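You operate a simulated robot arm through the tools that you are given. There is no shell and no other tool. Be economical: measure what you need, move in short steps, check, and stop when the job is done.

Carry out the task below with a simulated robot arm. There is one attempt and no reset: what you move stays moved.

TASK
Put the small glass and the apple core on the white side plate.

The check looks at the end state, three seconds after you hand in, the way a careful person would. Anything else that was tipped, shoved, dropped, spilled or broken makes it a failure.

THE ROBOT
A 6-joint arm with a two-finger parallel gripper, fixed in place. Base frame: the origin is at the foot of the arm, x ahead of it, y to its left, z up; the work surface is at about z = 910. Readings come in mm, rad, newtons and seconds.
With the tool pointing down near the work surface it reaches from about 240 to 620 mm from the base axis. Its first joint turns from -1.152 to 1.152 rad. Payload 2.7 kg.
The TCP is the grasp point between the finger pads, 23 mm short of the fingertips. In the tool frame z runs along the fingers and y along their closing line. The gripper opens to 94 mm. The fingers are 38 mm wide and 10 mm thick; the gripper's body (54 by 96 mm) begins 39 mm behind the TCP.
Orientation is that of the tool frame in the base frame, as [roll, pitch, yaw] about the fixed x, y, z axes, in that order (R = Rz(yaw) Ry(pitch) Rx(roll)). With the fingers straight down and closing along the base's y, the tool's x points along the base's -x, its y along +y and its z along -z.

THE INTERFACE
- The arm moves only by the tool step_arm. Its arguments are lists of equal length, an entry for each row: "dr": the turn, a rotation vector about the base's x, y, z in units of 60 degrees (1.0 is 60 degrees), a list of three; "slide": the shift along the base's x, y, z in units of 500 mm (1.0 is 500 mm), a list of three; "gripper": the gripper command, from -1 (shut) to 1 (fully open), values between in proportion. In form: {"dr": [[ax, ay, az], ...], "slide": [[tx, ty, tz], ...], "gripper": [gripper, ...]}. A call has 1 to 10 rows; each row is the pose to reach, as a shift and turn from the pose commanded when the call began. A call with a number of a shift or a turn outside -1 to 1 is refused whole. Each row takes 0.2 s and may step no farther than 50 mm and 0.15 rad from the row before; otherwise, or with a gripper value out of range, the whole call is refused. Where a pose cannot be reached the arm comes as near as it can. A force on the tool above 40 N (or 10 N above the force at the start of the call, whichever is more), or a blocked arm, ends the call early, and 0.2 s more pass. The fingers move at their own pace (about 45 mm/s each) and stop on an object; they squeeze with about 31 N. The grip force told is the motor's: it shows also when the fingers shut on nothing. Time passes only in rows, and 0.2 s behind the last, so rows that repeat a pose let the fingers close. The reply holds the time, the measured pose of the TCP, the force on the tool along the base axes, the opening and the grip force, in the units named above and with some noise.
- Cameras (640 x 400 px; columns grow to the right, rows downward): "scene" is fixed at [43.6, -410.9, 1416.6]; the picture's right is [0.96, -0.27, 0.00], its down [-0.12, -0.41, -0.90] and it looks along [0.24, 0.87, -0.43] (base axes); focal length 336 px, centre (320, 200). "wrist" rides on the gripper at [86, 16, -74] in the tool frame; the picture's right is [-0.18, 0.98, 0.00], its down [-0.58, -0.11, -0.81] and it looks along [-0.79, -0.15, 0.59] (tool axes); focal length 243 px, centre (320, 200). There is no depth. A picture from a camera that has moved, and an enlarged one, comes with that camera's place and axes in the base frame and with its lens.
- capture(camera): a new picture of that camera. No time passes.
- zoom(camera, box): a new picture of the part [left, top, right, bottom] of that camera's present view, enlarged. No time passes.
- close_job(): hands the job in; it is judged then, once.

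Go step by step. Nothing tells you positions but the pictures and the camera data: compare them with the known pose of the tool, close in by small moves and look again before you grip or let go. The budget is 90 turns and 38 pictures, counting those below and the enlarged ones. Unless the task says otherwise, let go and move clear before handing in, and close with one line.

The tools are called after "Request:" by a JSON object that holds its "method" and its "body". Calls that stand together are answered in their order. step_arm: Moves the arm, as the interface text tells. Its arguments: {"type":"object","properties":{"dr":{"type":"array","items":{"type":"array","items":{"type":"number"}}},"slide":{"type":"array","items":{"type":"array","items":{"type":"number"}}},"gripper":{"type":"array","items":{"type":"number"}}},"required":["dr","slide","gripper"]} The other tools are called the same way: capture (camera) takes a picture; zoom (camera, box) takes an enlarged picture of a part of a camera's view; close_job () hands the job in.

At the start:

```text
time: 0.0
eef_pos: [318.7, 160.3, 1199.0]
orientation: [3.141, 0.001, 3.142]
wrist_force: [0.5, -0.1, 0.5]
finger_gap: 93.7
gripper_force: 0.1
```

scene: 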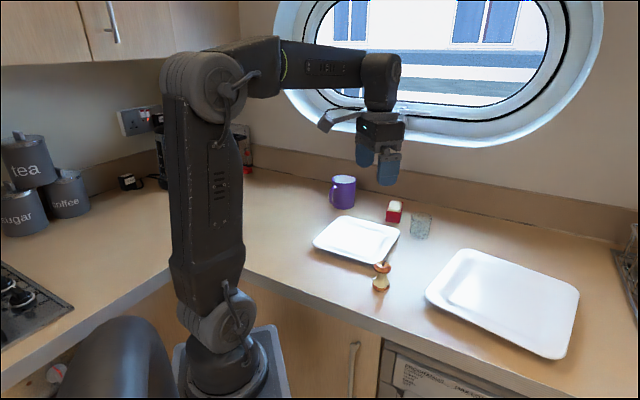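
wrist: 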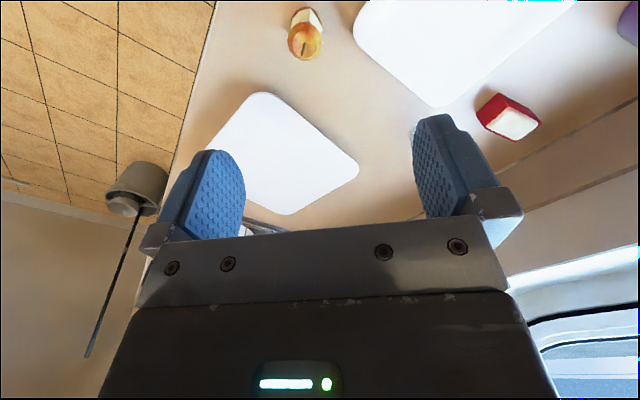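

I see the small plate near the middle, with the apple core in front of it and the glass to the right beside a red box. I'll zoom in to measure them.

Request:
{"method": "zoom", "body": {"camera": "scene", "box": [300, 165, 460, 300]}}

Request:
{"method": "zoom", "body": {"camera": "scene", "box": [370, 190, 450, 250]}}

```text
2.96 times, centred on (380, 232) of scene
camera zoom: at [43.6, -410.9, 1416.6], right [0.96, -0.27, 0.0], down [-0.12, -0.41, -0.9], along [0.24, 0.87, -0.43], focal length 996 px, centre (142, 104)
```

zoom: 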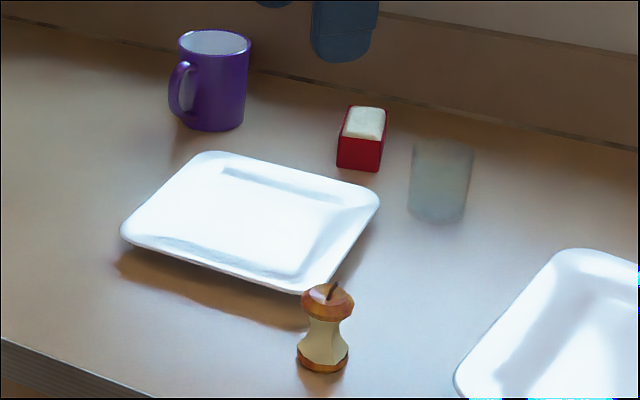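

```text
6.67 times, centred on (410, 220) of scene
camera zoom: at [43.6, -410.9, 1416.6], right [0.96, -0.27, 0.0], down [-0.12, -0.41, -0.9], along [0.24, 0.87, -0.43], focal length 2241 px, centre (-280, 67)
```

zoom: 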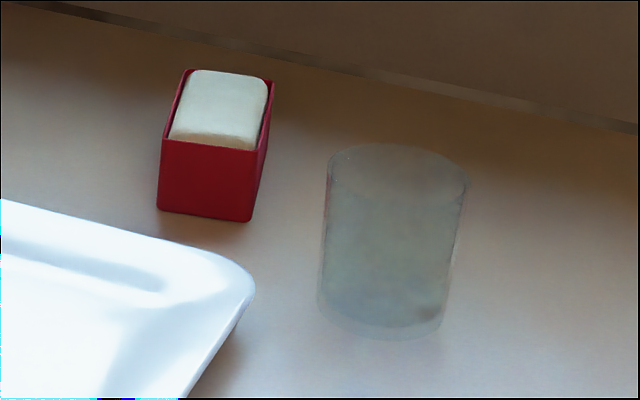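

I place the apple core at about (335, 134), 63 mm high, and the glass at about (534, 306), 58 mm wide and 64 mm high. The side plate is turned like a diamond around (355, 328). Next I move over the core with the fingers partly open and check.

Request:
{"method": "step_arm", "body": {"dr": [[0, 0, 0], [0, 0, 0], [0, 0, 0], [0, 0, 0], [0, 0, 0]], "slide": [[0.008, -0.013, -0.08], [0.016, -0.026, -0.16], [0.024, -0.039, -0.24], [0.0326, -0.0526, -0.31], [0.0326, -0.0526, -0.338]], "gripper": [0.5, 0.5, 0.5, 0.5, 0.5]}}

Request:
{"method": "capture", "body": {"camera": "wrist"}}

Request:
{"method": "zoom", "body": {"camera": "scene", "box": [300, 165, 460, 300]}}

```text
time: 1.2
eef_pos: [334.1, 135.2, 1028.7]
orientation: [3.141, 0.001, -3.141]
wrist_force: [-0.1, 0.2, -0.1]
finger_gap: 70.9
gripper_force: 0.1
```

```text
33 pictures are left
camera wrist: at [248.3, 152.6, 1103.5], right [0.18, 0.98, 0.0], down [0.58, -0.11, 0.81], along [0.79, -0.15, -0.59], focal length 243 px, centre (320, 200)
```

wrist: 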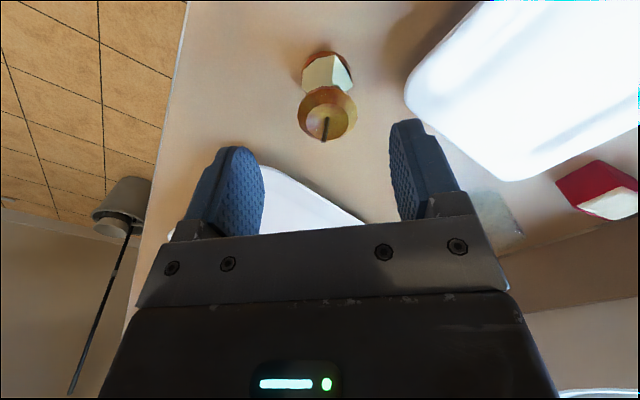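

```text
2.96 times, centred on (380, 232) of scene
camera zoom: at [43.6, -410.9, 1416.6], right [0.96, -0.27, 0.0], down [-0.12, -0.41, -0.9], along [0.24, 0.87, -0.43], focal length 996 px, centre (142, 104)
```

zoom: 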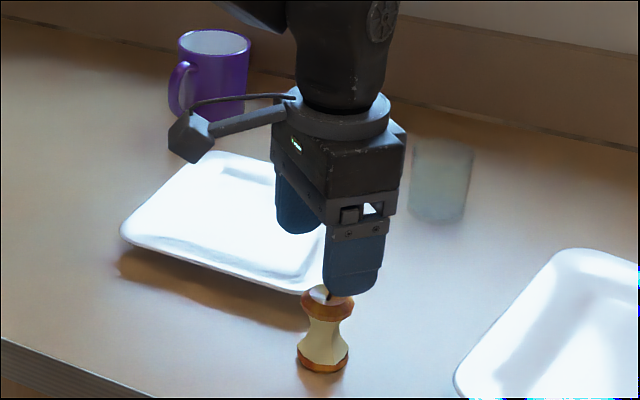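

The wrist view puts the core at about (335.5, 140), so I shift +5 mm in y. Then I go down to z ≈ 952 and close.

Request:
{"method": "step_arm", "body": {"dr": [[0, 0, 0], [0, 0, 0], [0, 0, 0], [0, 0, 0]], "slide": [[0.001, 0.01, 0], [0.001, 0.01, -0.06], [0.001, 0.01, -0.11], [0.001, 0.01, -0.152]], "gripper": [0.5, 0.5, 0.5, 0.5]}}

Request:
{"method": "capture", "body": {"camera": "wrist"}}

Request:
{"method": "zoom", "body": {"camera": "scene", "box": [320, 205, 440, 305]}}

```text
time: 2.2
eef_pos: [335.6, 138.1, 952.9]
orientation: [-3.142, 0.0, 3.141]
wrist_force: [0.0, 0.9, 0.5]
finger_gap: 70.5
gripper_force: 0.1
```

```text
31 pictures are left
camera wrist: at [248.9, 155.9, 1027.8], right [0.18, 0.98, 0.0], down [0.58, -0.11, 0.81], along [0.79, -0.15, -0.59], focal length 243 px, centre (320, 200)
```

wrist: 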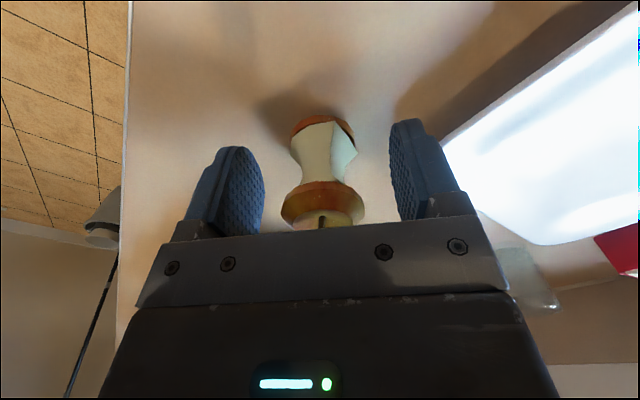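

```text
4.00 times, centred on (380, 255) of scene
camera zoom: at [43.6, -410.9, 1416.6], right [0.96, -0.27, 0.0], down [-0.12, -0.41, -0.9], along [0.24, 0.87, -0.43], focal length 1345 px, centre (80, -20)
```

zoom: 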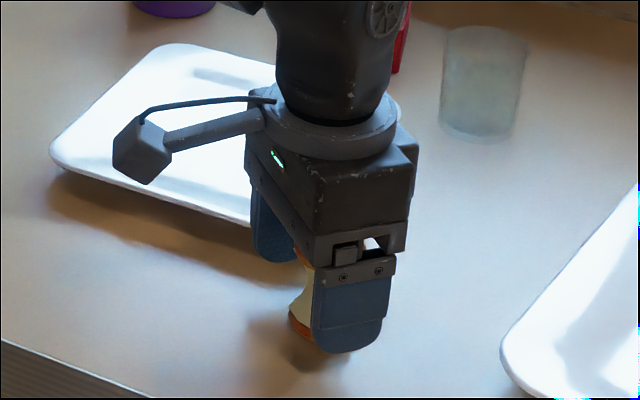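

The core is centred between the fingers and looks about 5 mm further out in x than the tool. I shift a little in x and close.

Request:
{"method": "step_arm", "body": {"dr": [[0, 0, 0], [0, 0, 0], [0, 0, 0], [0, 0, 0], [0, 0, 0], [0, 0, 0]], "slide": [[0.01, 0, 0], [0.01, 0, 0], [0.01, 0, 0], [0.01, 0, 0], [0.01, 0, 0], [0.01, 0, 0]], "gripper": [0.5, 0, -0.3, -1, -1, -1]}}

```text
time: 3.6
eef_pos: [338.4, 137.5, 953.8]
orientation: [3.141, -0.001, -3.141]
wrist_force: [-0.5, 0.0, 0.4]
finger_gap: 36.5
gripper_force: 30.7
```

The core is gripped at 36.5 mm. I lift it, carry it above the left part of the plate and look.

Request:
{"method": "step_arm", "body": {"dr": [[0, 0, 0], [0, 0, 0], [0, 0, 0], [0, 0, 0], [0, 0, 0], [0, 0, 0], [0, 0, 0], [0, 0, 0]], "slide": [[0, 0, 0.05], [0, 0, 0.1], [0, 0, 0.16], [-0.015, 0.08, 0.16], [-0.03, 0.16, 0.16], [-0.045, 0.24, 0.16], [-0.06, 0.32, 0.16], [-0.06, 0.38, 0.16]], "gripper": [-1, -1, -1, -1, -1, -1, -1, -1]}}

Request:
{"method": "capture", "body": {"camera": "wrist"}}

Request:
{"method": "zoom", "body": {"camera": "scene", "box": [290, 150, 450, 275]}}

```text
time: 5.4
eef_pos: [308.6, 328.6, 1032.8]
orientation: [3.14, 0.001, 3.141]
wrist_force: [0.4, -0.4, 0.2]
finger_gap: 36.6
gripper_force: 30.9
```

```text
29 pictures are left
camera wrist: at [222.8, 346.1, 1107.5], right [0.18, 0.98, 0.0], down [0.58, -0.11, 0.81], along [0.79, -0.15, -0.59], focal length 243 px, centre (320, 200)
```

wrist: 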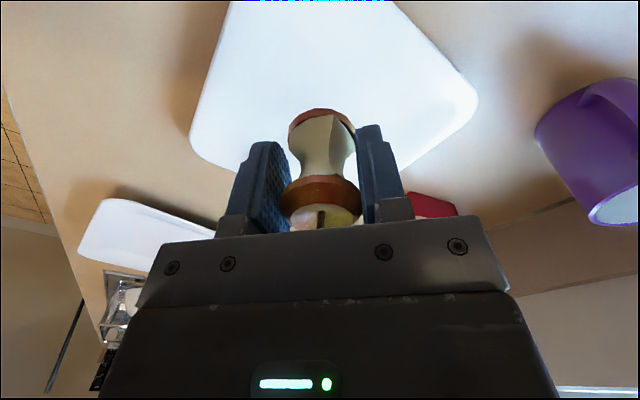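

```text
3.20 times, centred on (370, 212) of scene
camera zoom: at [43.6, -410.9, 1416.6], right [0.96, -0.27, 0.0], down [-0.12, -0.41, -0.9], along [0.24, 0.87, -0.43], focal length 1076 px, centre (160, 160)
```

zoom: 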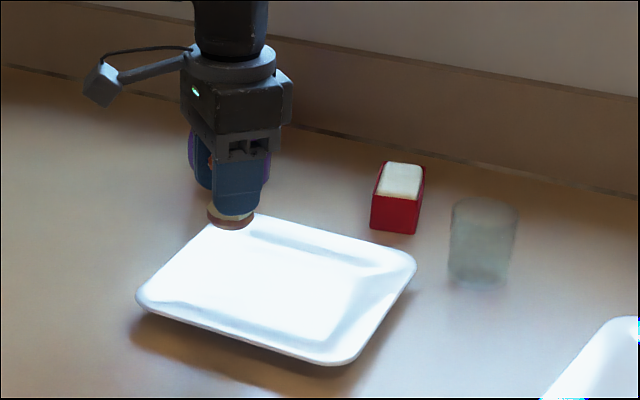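

The carried core is above the plate's left part and the plate centre agrees at about (354, 326). I lower it to just above the plate floor.

Request:
{"method": "step_arm", "body": {"dr": [[0, 0, 0], [0, 0, 0], [0, 0, 0]], "slide": [[0.004, 0, -0.05], [0.004, 0, -0.1], [0.004, 0, -0.12]], "gripper": [-1, -1, -1]}}

Request:
{"method": "zoom", "body": {"camera": "scene", "box": [310, 195, 390, 255]}}

Request:
{"method": "capture", "body": {"camera": "wrist"}}

```text
time: 6.2
eef_pos: [311.0, 328.7, 974.3]
orientation: [-3.141, 0.001, 3.141]
wrist_force: [0.1, -0.5, 0.0]
finger_gap: 36.4
gripper_force: 30.9
```

```text
6.67 times, centred on (350, 225) of scene
camera zoom: at [43.7, -410.9, 1416.6], right [0.96, -0.27, 0.0], down [-0.12, -0.41, -0.9], along [0.24, 0.87, -0.43], focal length 2241 px, centre (120, 33)
```

zoom: 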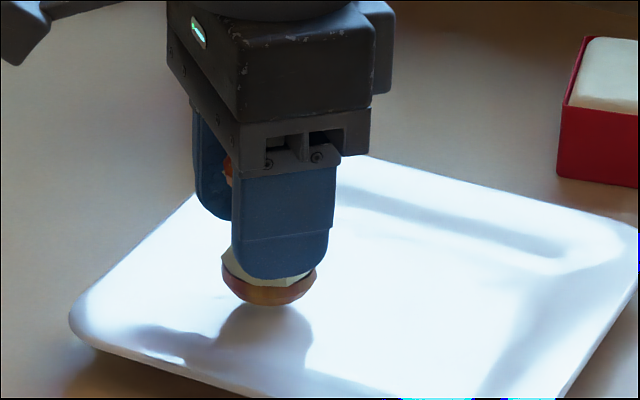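

```text
26 pictures are left
camera wrist: at [225.7, 347.1, 1048.6], right [0.18, 0.98, 0.0], down [0.58, -0.11, 0.81], along [0.79, -0.15, -0.59], focal length 243 px, centre (320, 200)
```

wrist: 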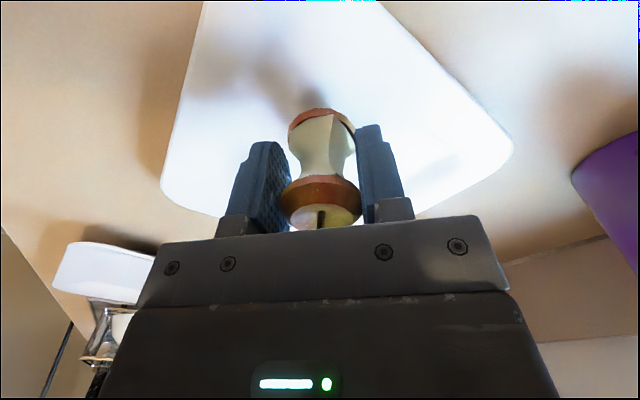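

The core hangs over the flat floor of the plate, with a small gap below it. I lower it in small steps and watch the force.

Request:
{"method": "step_arm", "body": {"dr": [[0, 0, 0], [0, 0, 0]], "slide": [[0, 0, -0.01], [0, 0, -0.016]], "gripper": [-1, -1]}}

```text
time: 6.8
eef_pos: [311.4, 328.1, 966.4]
orientation: [3.14, 0.0, 3.141]
wrist_force: [-1.2, -0.7, 2.6]
finger_gap: 37.0
gripper_force: 31.0
```

Request:
{"method": "step_arm", "body": {"dr": [[0, 0, 0]], "slide": [[0, 0, -0.004]], "gripper": [-1]}}

Request:
{"method": "zoom", "body": {"camera": "scene", "box": [320, 205, 380, 250]}}

```text
time: 7.2
eef_pos: [311.2, 329.2, 965.1]
orientation: [3.139, 0.001, 3.141]
wrist_force: [-4.8, -1.4, 16.5]
finger_gap: 36.4
gripper_force: 30.6
```

```text
8.89 times, centred on (350, 228) of scene
camera zoom: at [43.3, -411.1, 1416.6], right [0.96, -0.27, 0.0], down [-0.12, -0.41, -0.9], along [0.24, 0.87, -0.43], focal length 2988 px, centre (53, -44)
```

zoom: 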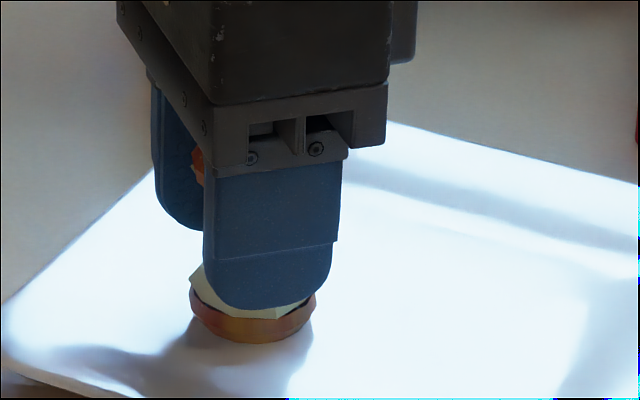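

The core is in contact with the plate. I ease off 1 mm, open gently, and rise.

Request:
{"method": "step_arm", "body": {"dr": [[0, 0, 0], [0, 0, 0], [0, 0, 0], [0, 0, 0], [0, 0, 0], [0, 0, 0], [0, 0, 0], [0, 0, 0]], "slide": [[0, 0, 0.003], [0, 0, 0.003], [0, 0, 0.003], [0, 0, 0.003], [0, 0, 0.04], [0, 0, 0.1], [0, 0, 0.18], [0, 0, 0.27]], "gripper": [-1, -0.1, 0.2, 0.4, 0.4, 0.4, 0.4, 0.4]}}

Request:
{"method": "zoom", "body": {"camera": "scene", "box": [290, 150, 450, 275]}}

```text
time: 9.0
eef_pos: [311.8, 328.2, 1100.1]
orientation: [-3.141, -0.001, 3.141]
wrist_force: [1.0, 0.5, 0.1]
finger_gap: 66.0
gripper_force: 0.1
```

```text
3.20 times, centred on (370, 212) of scene
camera zoom: at [43.6, -410.9, 1416.6], right [0.96, -0.27, 0.0], down [-0.12, -0.41, -0.9], along [0.24, 0.87, -0.43], focal length 1076 px, centre (160, 160)
```

zoom: 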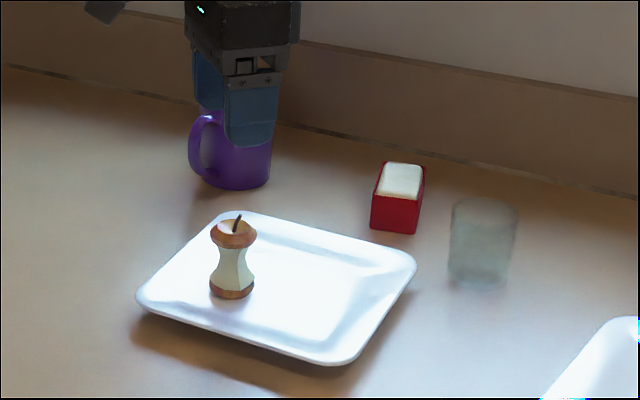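

The core stands on the plate. Next I move above the glass, turn the fingers so they close tangentially, and look.

Request:
{"method": "step_arm", "body": {"dr": [[0, 0, 0.1], [0, 0, 0.2], [0, 0, 0.3], [0, 0, 0.4], [0, 0, 0.497], [0, 0, 0.497]], "slide": [[0.08, -0.01, 0], [0.16, -0.02, 0], [0.24, -0.03, 0], [0.32, -0.04, 0], [0.4, -0.054, 0], [0.426, -0.054, -0.06]], "gripper": [1, 1, 1, 1, 1, 1]}}

Request:
{"method": "capture", "body": {"camera": "wrist"}}

Request:
{"method": "capture", "body": {"camera": "scene"}}

```text
time: 10.4
eef_pos: [526.1, 302.3, 1069.6]
orientation: [-3.141, -0.001, -2.619]
wrist_force: [-0.6, 0.6, -0.1]
finger_gap: 94.2
gripper_force: 0.0
```

```text
23 pictures are left
camera wrist: at [444.2, 275.8, 1143.1], right [-0.33, 0.94, 0.0], down [0.56, 0.2, 0.81], along [0.76, 0.27, -0.59], focal length 243 px, centre (320, 200)
```

wrist: 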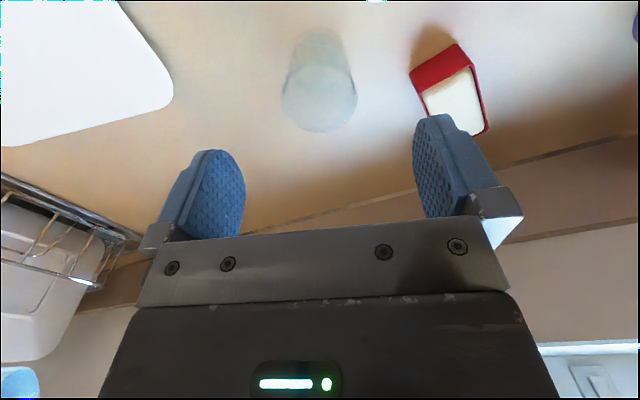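

```text
22 pictures are left
```

scene: 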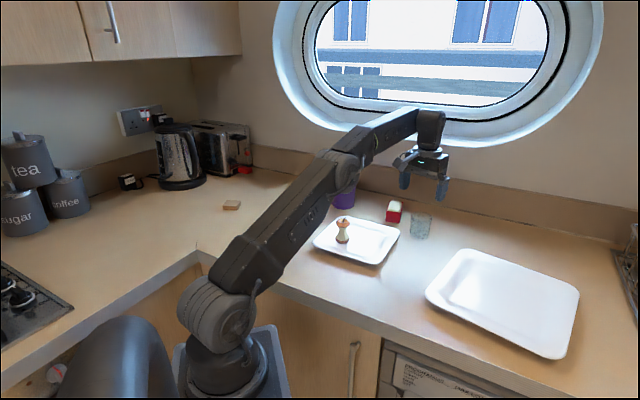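

The wrist view puts the glass at about (536, 307), centred between the fingers and well clear of the red box. I move out slightly and go down partway.

Request:
{"method": "step_arm", "body": {"dr": [[0, 0, 0], [0, 0, 0], [0, 0, 0]], "slide": [[0.012, 0.005, -0.03], [0.012, 0.005, -0.09], [0.012, 0.005, -0.14]], "gripper": [1, 1, 1]}}

Request:
{"method": "capture", "body": {"camera": "wrist"}}

Request:
{"method": "zoom", "body": {"camera": "scene", "box": [360, 165, 480, 255]}}

```text
time: 11.2
eef_pos: [529.5, 303.1, 997.9]
orientation: [-3.141, -0.002, -2.621]
wrist_force: [0.4, -1.1, 0.4]
finger_gap: 94.2
gripper_force: 0.1
```

```text
21 pictures are left
camera wrist: at [447.3, 276.5, 1072.2], right [-0.33, 0.94, 0.0], down [0.56, 0.19, 0.81], along [0.76, 0.27, -0.59], focal length 243 px, centre (320, 200)
```

wrist: 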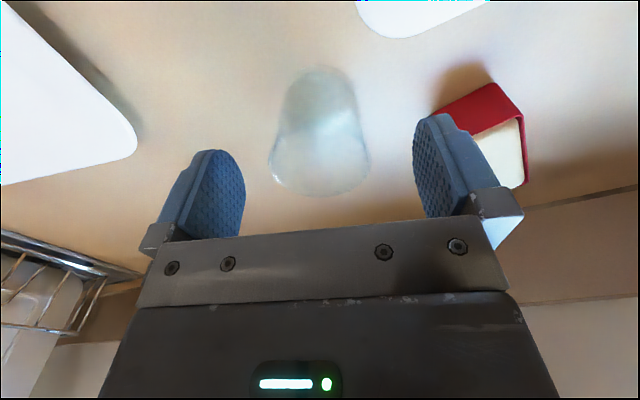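

```text
4.44 times, centred on (420, 210) of scene
camera zoom: at [43.7, -410.9, 1416.6], right [0.96, -0.27, 0.0], down [-0.12, -0.41, -0.9], along [0.24, 0.87, -0.43], focal length 1494 px, centre (-124, 156)
```

zoom: 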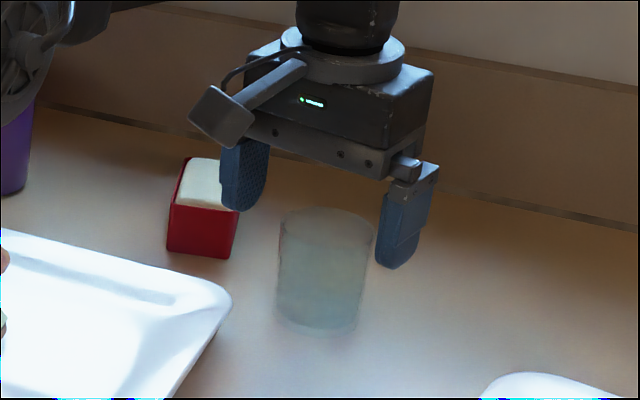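

The glass top is centred at about (532, 306) between the fingers. I go down to z ≈ 948.

Request:
{"method": "step_arm", "body": {"dr": [[0, 0, 0], [0, 0, 0], [0, 0, 0]], "slide": [[0.004, 0.003, -0.03], [0.004, 0.003, -0.07], [0.004, 0.003, -0.1]], "gripper": [1, 1, 1]}}

Request:
{"method": "capture", "body": {"camera": "wrist"}}

Request:
{"method": "zoom", "body": {"camera": "scene", "box": [360, 165, 480, 255]}}

```text
time: 12.0
eef_pos: [531.8, 306.6, 950.4]
orientation: [-3.141, 0.001, -2.62]
wrist_force: [0.2, -0.1, -0.1]
finger_gap: 94.0
gripper_force: 0.1
```

```text
19 pictures are left
camera wrist: at [449.3, 278.2, 1024.7], right [-0.33, 0.94, 0.0], down [0.56, 0.19, 0.81], along [0.76, 0.27, -0.59], focal length 243 px, centre (320, 200)
```

wrist: 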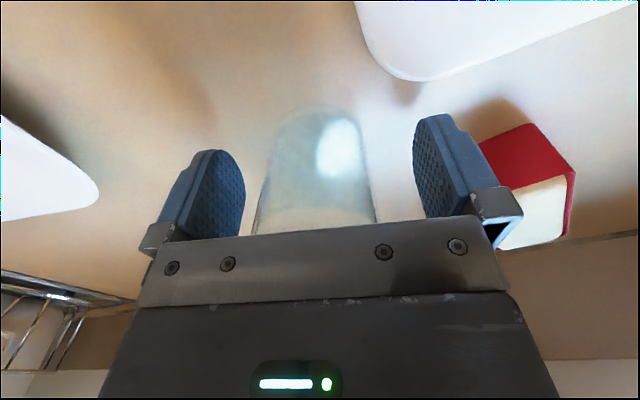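

```text
4.44 times, centred on (420, 210) of scene
camera zoom: at [43.6, -410.9, 1416.6], right [0.96, -0.27, 0.0], down [-0.12, -0.41, -0.9], along [0.24, 0.87, -0.43], focal length 1494 px, centre (-124, 156)
```

zoom: 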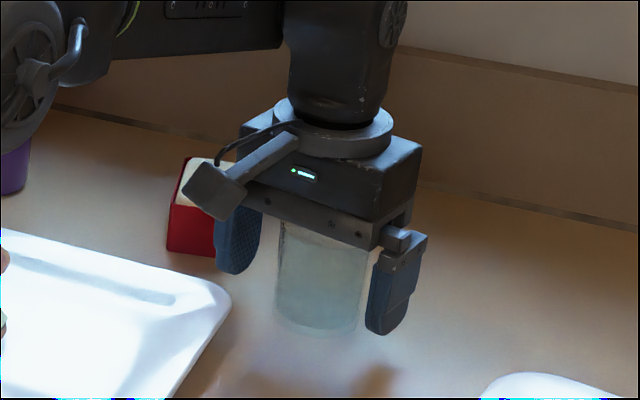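

The glass sits between the fingers, roughly centred. I close on it.

Request:
{"method": "step_arm", "body": {"dr": [[0, 0, 0], [0, 0, 0], [0, 0, 0], [0, 0, 0], [0, 0, 0], [0, 0, 0]], "slide": [[0, 0, 0], [0, 0, 0], [0, 0, 0], [0, 0, 0], [0, 0, 0], [0, 0, 0]], "gripper": [0.6, 0.35, 0.2, -0.2, -1, -1]}}

Request:
{"method": "capture", "body": {"camera": "wrist"}}

```text
time: 13.4
eef_pos: [531.2, 304.9, 949.7]
orientation: [3.141, 0.001, -2.622]
wrist_force: [-0.3, 0.2, 0.3]
finger_gap: 52.7
gripper_force: 31.3
```

```text
17 pictures are left
camera wrist: at [449.3, 278.1, 1025.0], right [-0.33, 0.94, 0.0], down [0.56, 0.19, 0.81], along [0.76, 0.27, -0.59], focal length 243 px, centre (320, 200)
```

wrist: 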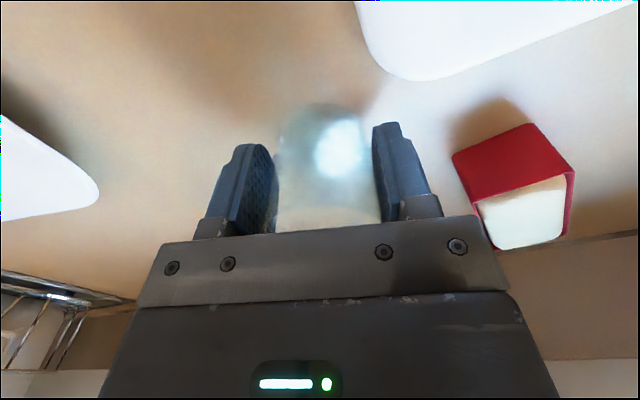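

The glass is held at 52.7 mm. I lift it straight up, then carry it over the right part of the plate, turning the tool so its camera stays clear of the core.

Request:
{"method": "step_arm", "body": {"dr": [[0, 0, 0], [0, 0, 0], [0, 0, 0], [0, 0, -0.126], [0, 0, -0.252], [0, 0, -0.378], [0, 0, -0.504], [0, 0, -0.63], [0, 0, -0.756], [0, 0, -0.88]], "slide": [[0, 0, 0.04], [0, 0, 0.1], [0, 0, 0.17], [-0.03, 0.006, 0.17], [-0.07, 0.012, 0.17], [-0.11, 0.02, 0.17], [-0.15, 0.028, 0.17], [-0.19, 0.036, 0.17], [-0.23, 0.044, 0.17], [-0.266, 0.048, 0.17]], "gripper": [-1, -1, -1, -1, -1, -1, -1, -1, -1, -1]}}

Request:
{"method": "capture", "body": {"camera": "wrist"}}

Request:
{"method": "zoom", "body": {"camera": "scene", "box": [290, 150, 450, 275]}}

```text
time: 15.6
eef_pos: [399.5, 331.6, 1034.4]
orientation: [-3.14, 0.0, 2.738]
wrist_force: [-0.3, -0.6, -1.2]
finger_gap: 53.2
gripper_force: 31.2
```

```text
16 pictures are left
camera wrist: at [326.3, 381.3, 1108.9], right [0.56, 0.83, 0.0], down [0.49, -0.33, 0.81], along [0.67, -0.45, -0.59], focal length 243 px, centre (320, 200)
```

wrist: 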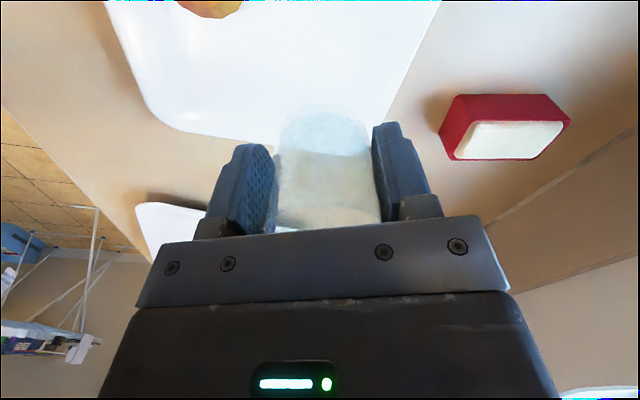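

```text
3.20 times, centred on (370, 212) of scene
camera zoom: at [43.7, -410.9, 1416.6], right [0.96, -0.27, 0.0], down [-0.12, -0.41, -0.9], along [0.24, 0.87, -0.43], focal length 1076 px, centre (160, 160)
```

zoom: 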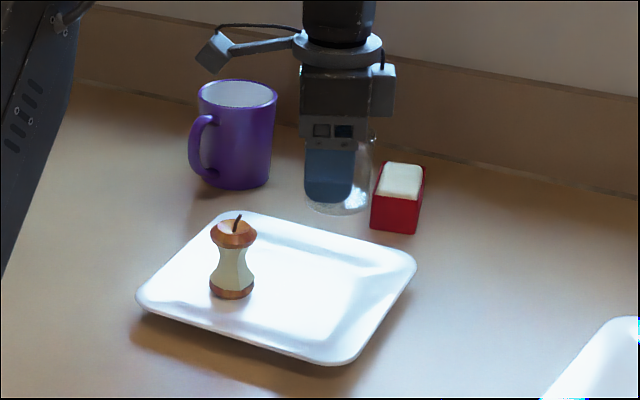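

The glass sits about 10 mm outward from the tool centre, so I shift 8 mm back in x and lower it to just above the plate.

Request:
{"method": "step_arm", "body": {"dr": [[0, 0, 0], [0, 0, 0], [0, 0, 0], [0, 0, 0]], "slide": [[-0.016, -0.003, 0], [-0.016, -0.003, -0.05], [-0.016, -0.003, -0.09], [-0.016, -0.003, -0.122]], "gripper": [-1, -1, -1, -1]}}

Request:
{"method": "zoom", "body": {"camera": "scene", "box": [310, 185, 410, 260]}}

Request:
{"method": "capture", "body": {"camera": "wrist"}}

```text
time: 16.6
eef_pos: [392.2, 328.9, 973.7]
orientation: [3.141, 0.001, 2.742]
wrist_force: [0.7, -0.3, -1.6]
finger_gap: 52.8
gripper_force: 31.2
```

```text
5.33 times, centred on (360, 222) of scene
camera zoom: at [43.7, -410.9, 1416.6], right [0.96, -0.27, 0.0], down [-0.12, -0.41, -0.9], along [0.24, 0.87, -0.43], focal length 1793 px, centre (107, 80)
```

zoom: 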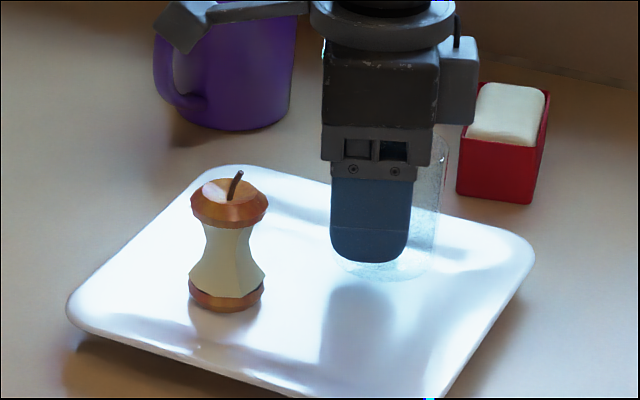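

```text
13 pictures are left
camera wrist: at [320.2, 379.7, 1048.0], right [0.55, 0.83, 0.0], down [0.49, -0.33, 0.81], along [0.67, -0.45, -0.59], focal length 243 px, centre (320, 200)
```

wrist: 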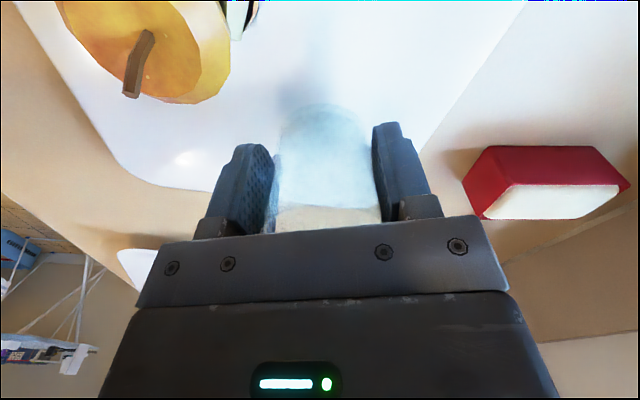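

The glass is over the flat floor, well clear of the core. I nudge it slightly toward the plate centre and lower in small steps.

Request:
{"method": "step_arm", "body": {"dr": [[0, 0, 0], [0, 0, 0]], "slide": [[-0.004, -0.01, 0], [-0.004, -0.01, -0.012]], "gripper": [-1, -1]}}

```text
time: 17.2
eef_pos: [390.4, 324.2, 967.3]
orientation: [3.139, 0.0, 2.74]
wrist_force: [0.9, 0.4, -0.6]
finger_gap: 52.9
gripper_force: 31.0
```

Request:
{"method": "step_arm", "body": {"dr": [[0, 0, 0]], "slide": [[0, 0, -0.005]], "gripper": [-1]}}

```text
time: 17.6
eef_pos: [390.1, 323.6, 962.5]
orientation: [-3.141, -0.001, 2.74]
wrist_force: [0.0, 0.0, -0.9]
finger_gap: 52.6
gripper_force: 31.3
```

No contact yet, so I lower another 2 mm.

Request:
{"method": "step_arm", "body": {"dr": [[0, 0, 0]], "slide": [[0, 0, -0.004]], "gripper": [-1]}}

```text
time: 18.0
eef_pos: [389.2, 322.3, 962.8]
orientation: [-3.141, 0.001, 2.741]
wrist_force: [-0.4, 0.0, 0.8]
finger_gap: 52.8
gripper_force: 31.4
```

Request:
{"method": "step_arm", "body": {"dr": [[0, 0, 0]], "slide": [[0, 0, -0.003]], "gripper": [-1]}}

Request:
{"method": "zoom", "body": {"camera": "scene", "box": [310, 185, 410, 260]}}

```text
time: 18.4
eef_pos: [390.5, 323.2, 962.3]
orientation: [3.138, 0.001, 2.741]
wrist_force: [-4.3, -0.4, 9.4]
finger_gap: 52.9
gripper_force: 31.1
```

```text
5.33 times, centred on (360, 222) of scene
camera zoom: at [43.4, -411.0, 1416.6], right [0.96, -0.27, 0.0], down [-0.12, -0.41, -0.9], along [0.24, 0.87, -0.43], focal length 1793 px, centre (107, 80)
```

zoom: 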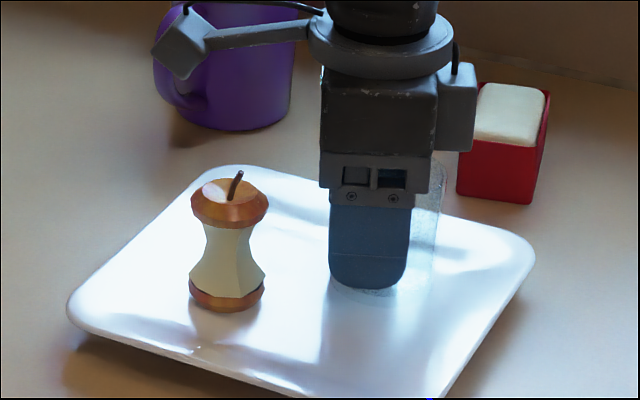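

The glass rests on the plate. I ease off, open gently, and rise straight up.

Request:
{"method": "step_arm", "body": {"dr": [[0, 0, 0], [0, 0, 0], [0, 0, 0], [0, 0, 0], [0, 0, 0], [0, 0, 0], [0, 0, 0], [0, 0, 0], [0, 0, 0]], "slide": [[0, 0, 0.003], [0, 0, 0.003], [0, 0, 0.003], [0, 0, 0.003], [0, 0, 0.003], [0, 0, 0.04], [0, 0, 0.1], [0, 0, 0.18], [0, 0, 0.27]], "gripper": [-1, 0.2, 0.4, 0.6, 0.6, 0.6, 0.6, 0.6, 0.6]}}

Request:
{"method": "capture", "body": {"camera": "scene"}}

Request:
{"method": "zoom", "body": {"camera": "scene", "box": [300, 165, 430, 270]}}

```text
time: 20.4
eef_pos: [386.1, 318.3, 1097.8]
orientation: [3.139, 0.001, 2.74]
wrist_force: [0.0, 0.1, 0.0]
finger_gap: 75.3
gripper_force: 0.0
```

```text
11 pictures are left
```

scene: 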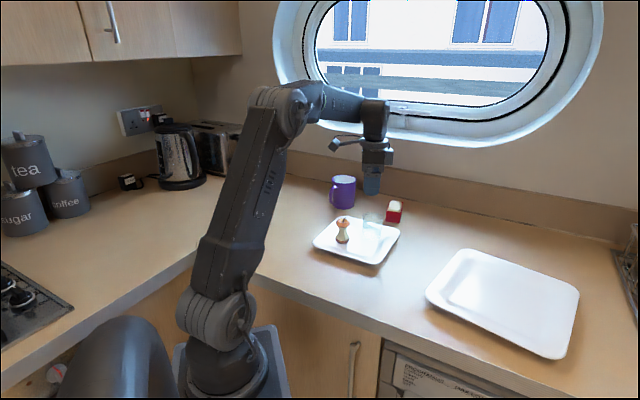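

```text
3.81 times, centred on (365, 218) of scene
camera zoom: at [43.6, -410.9, 1416.6], right [0.96, -0.27, 0.0], down [-0.12, -0.41, -0.9], along [0.24, 0.87, -0.43], focal length 1281 px, centre (149, 133)
```

zoom: 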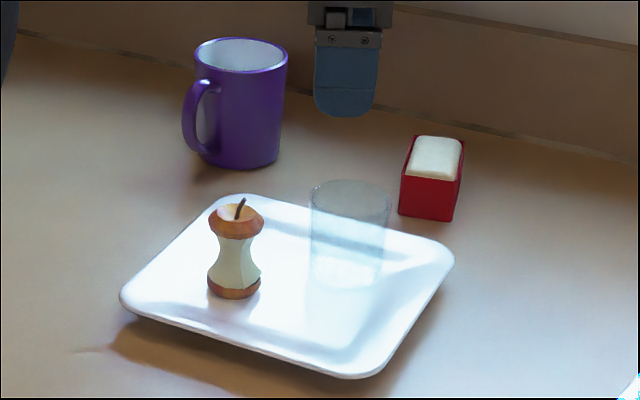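

The glass and the apple core both stand upright on the side plate, the arm is clear, and nothing else has moved. I'm handing in.

Request:
{"method": "close_job", "body": {}}

```text
The job is handed in.
```

The small glass and the apple core are standing upright on the white side plate, nothing else looked disturbed in the last picture, and the job is handed in.
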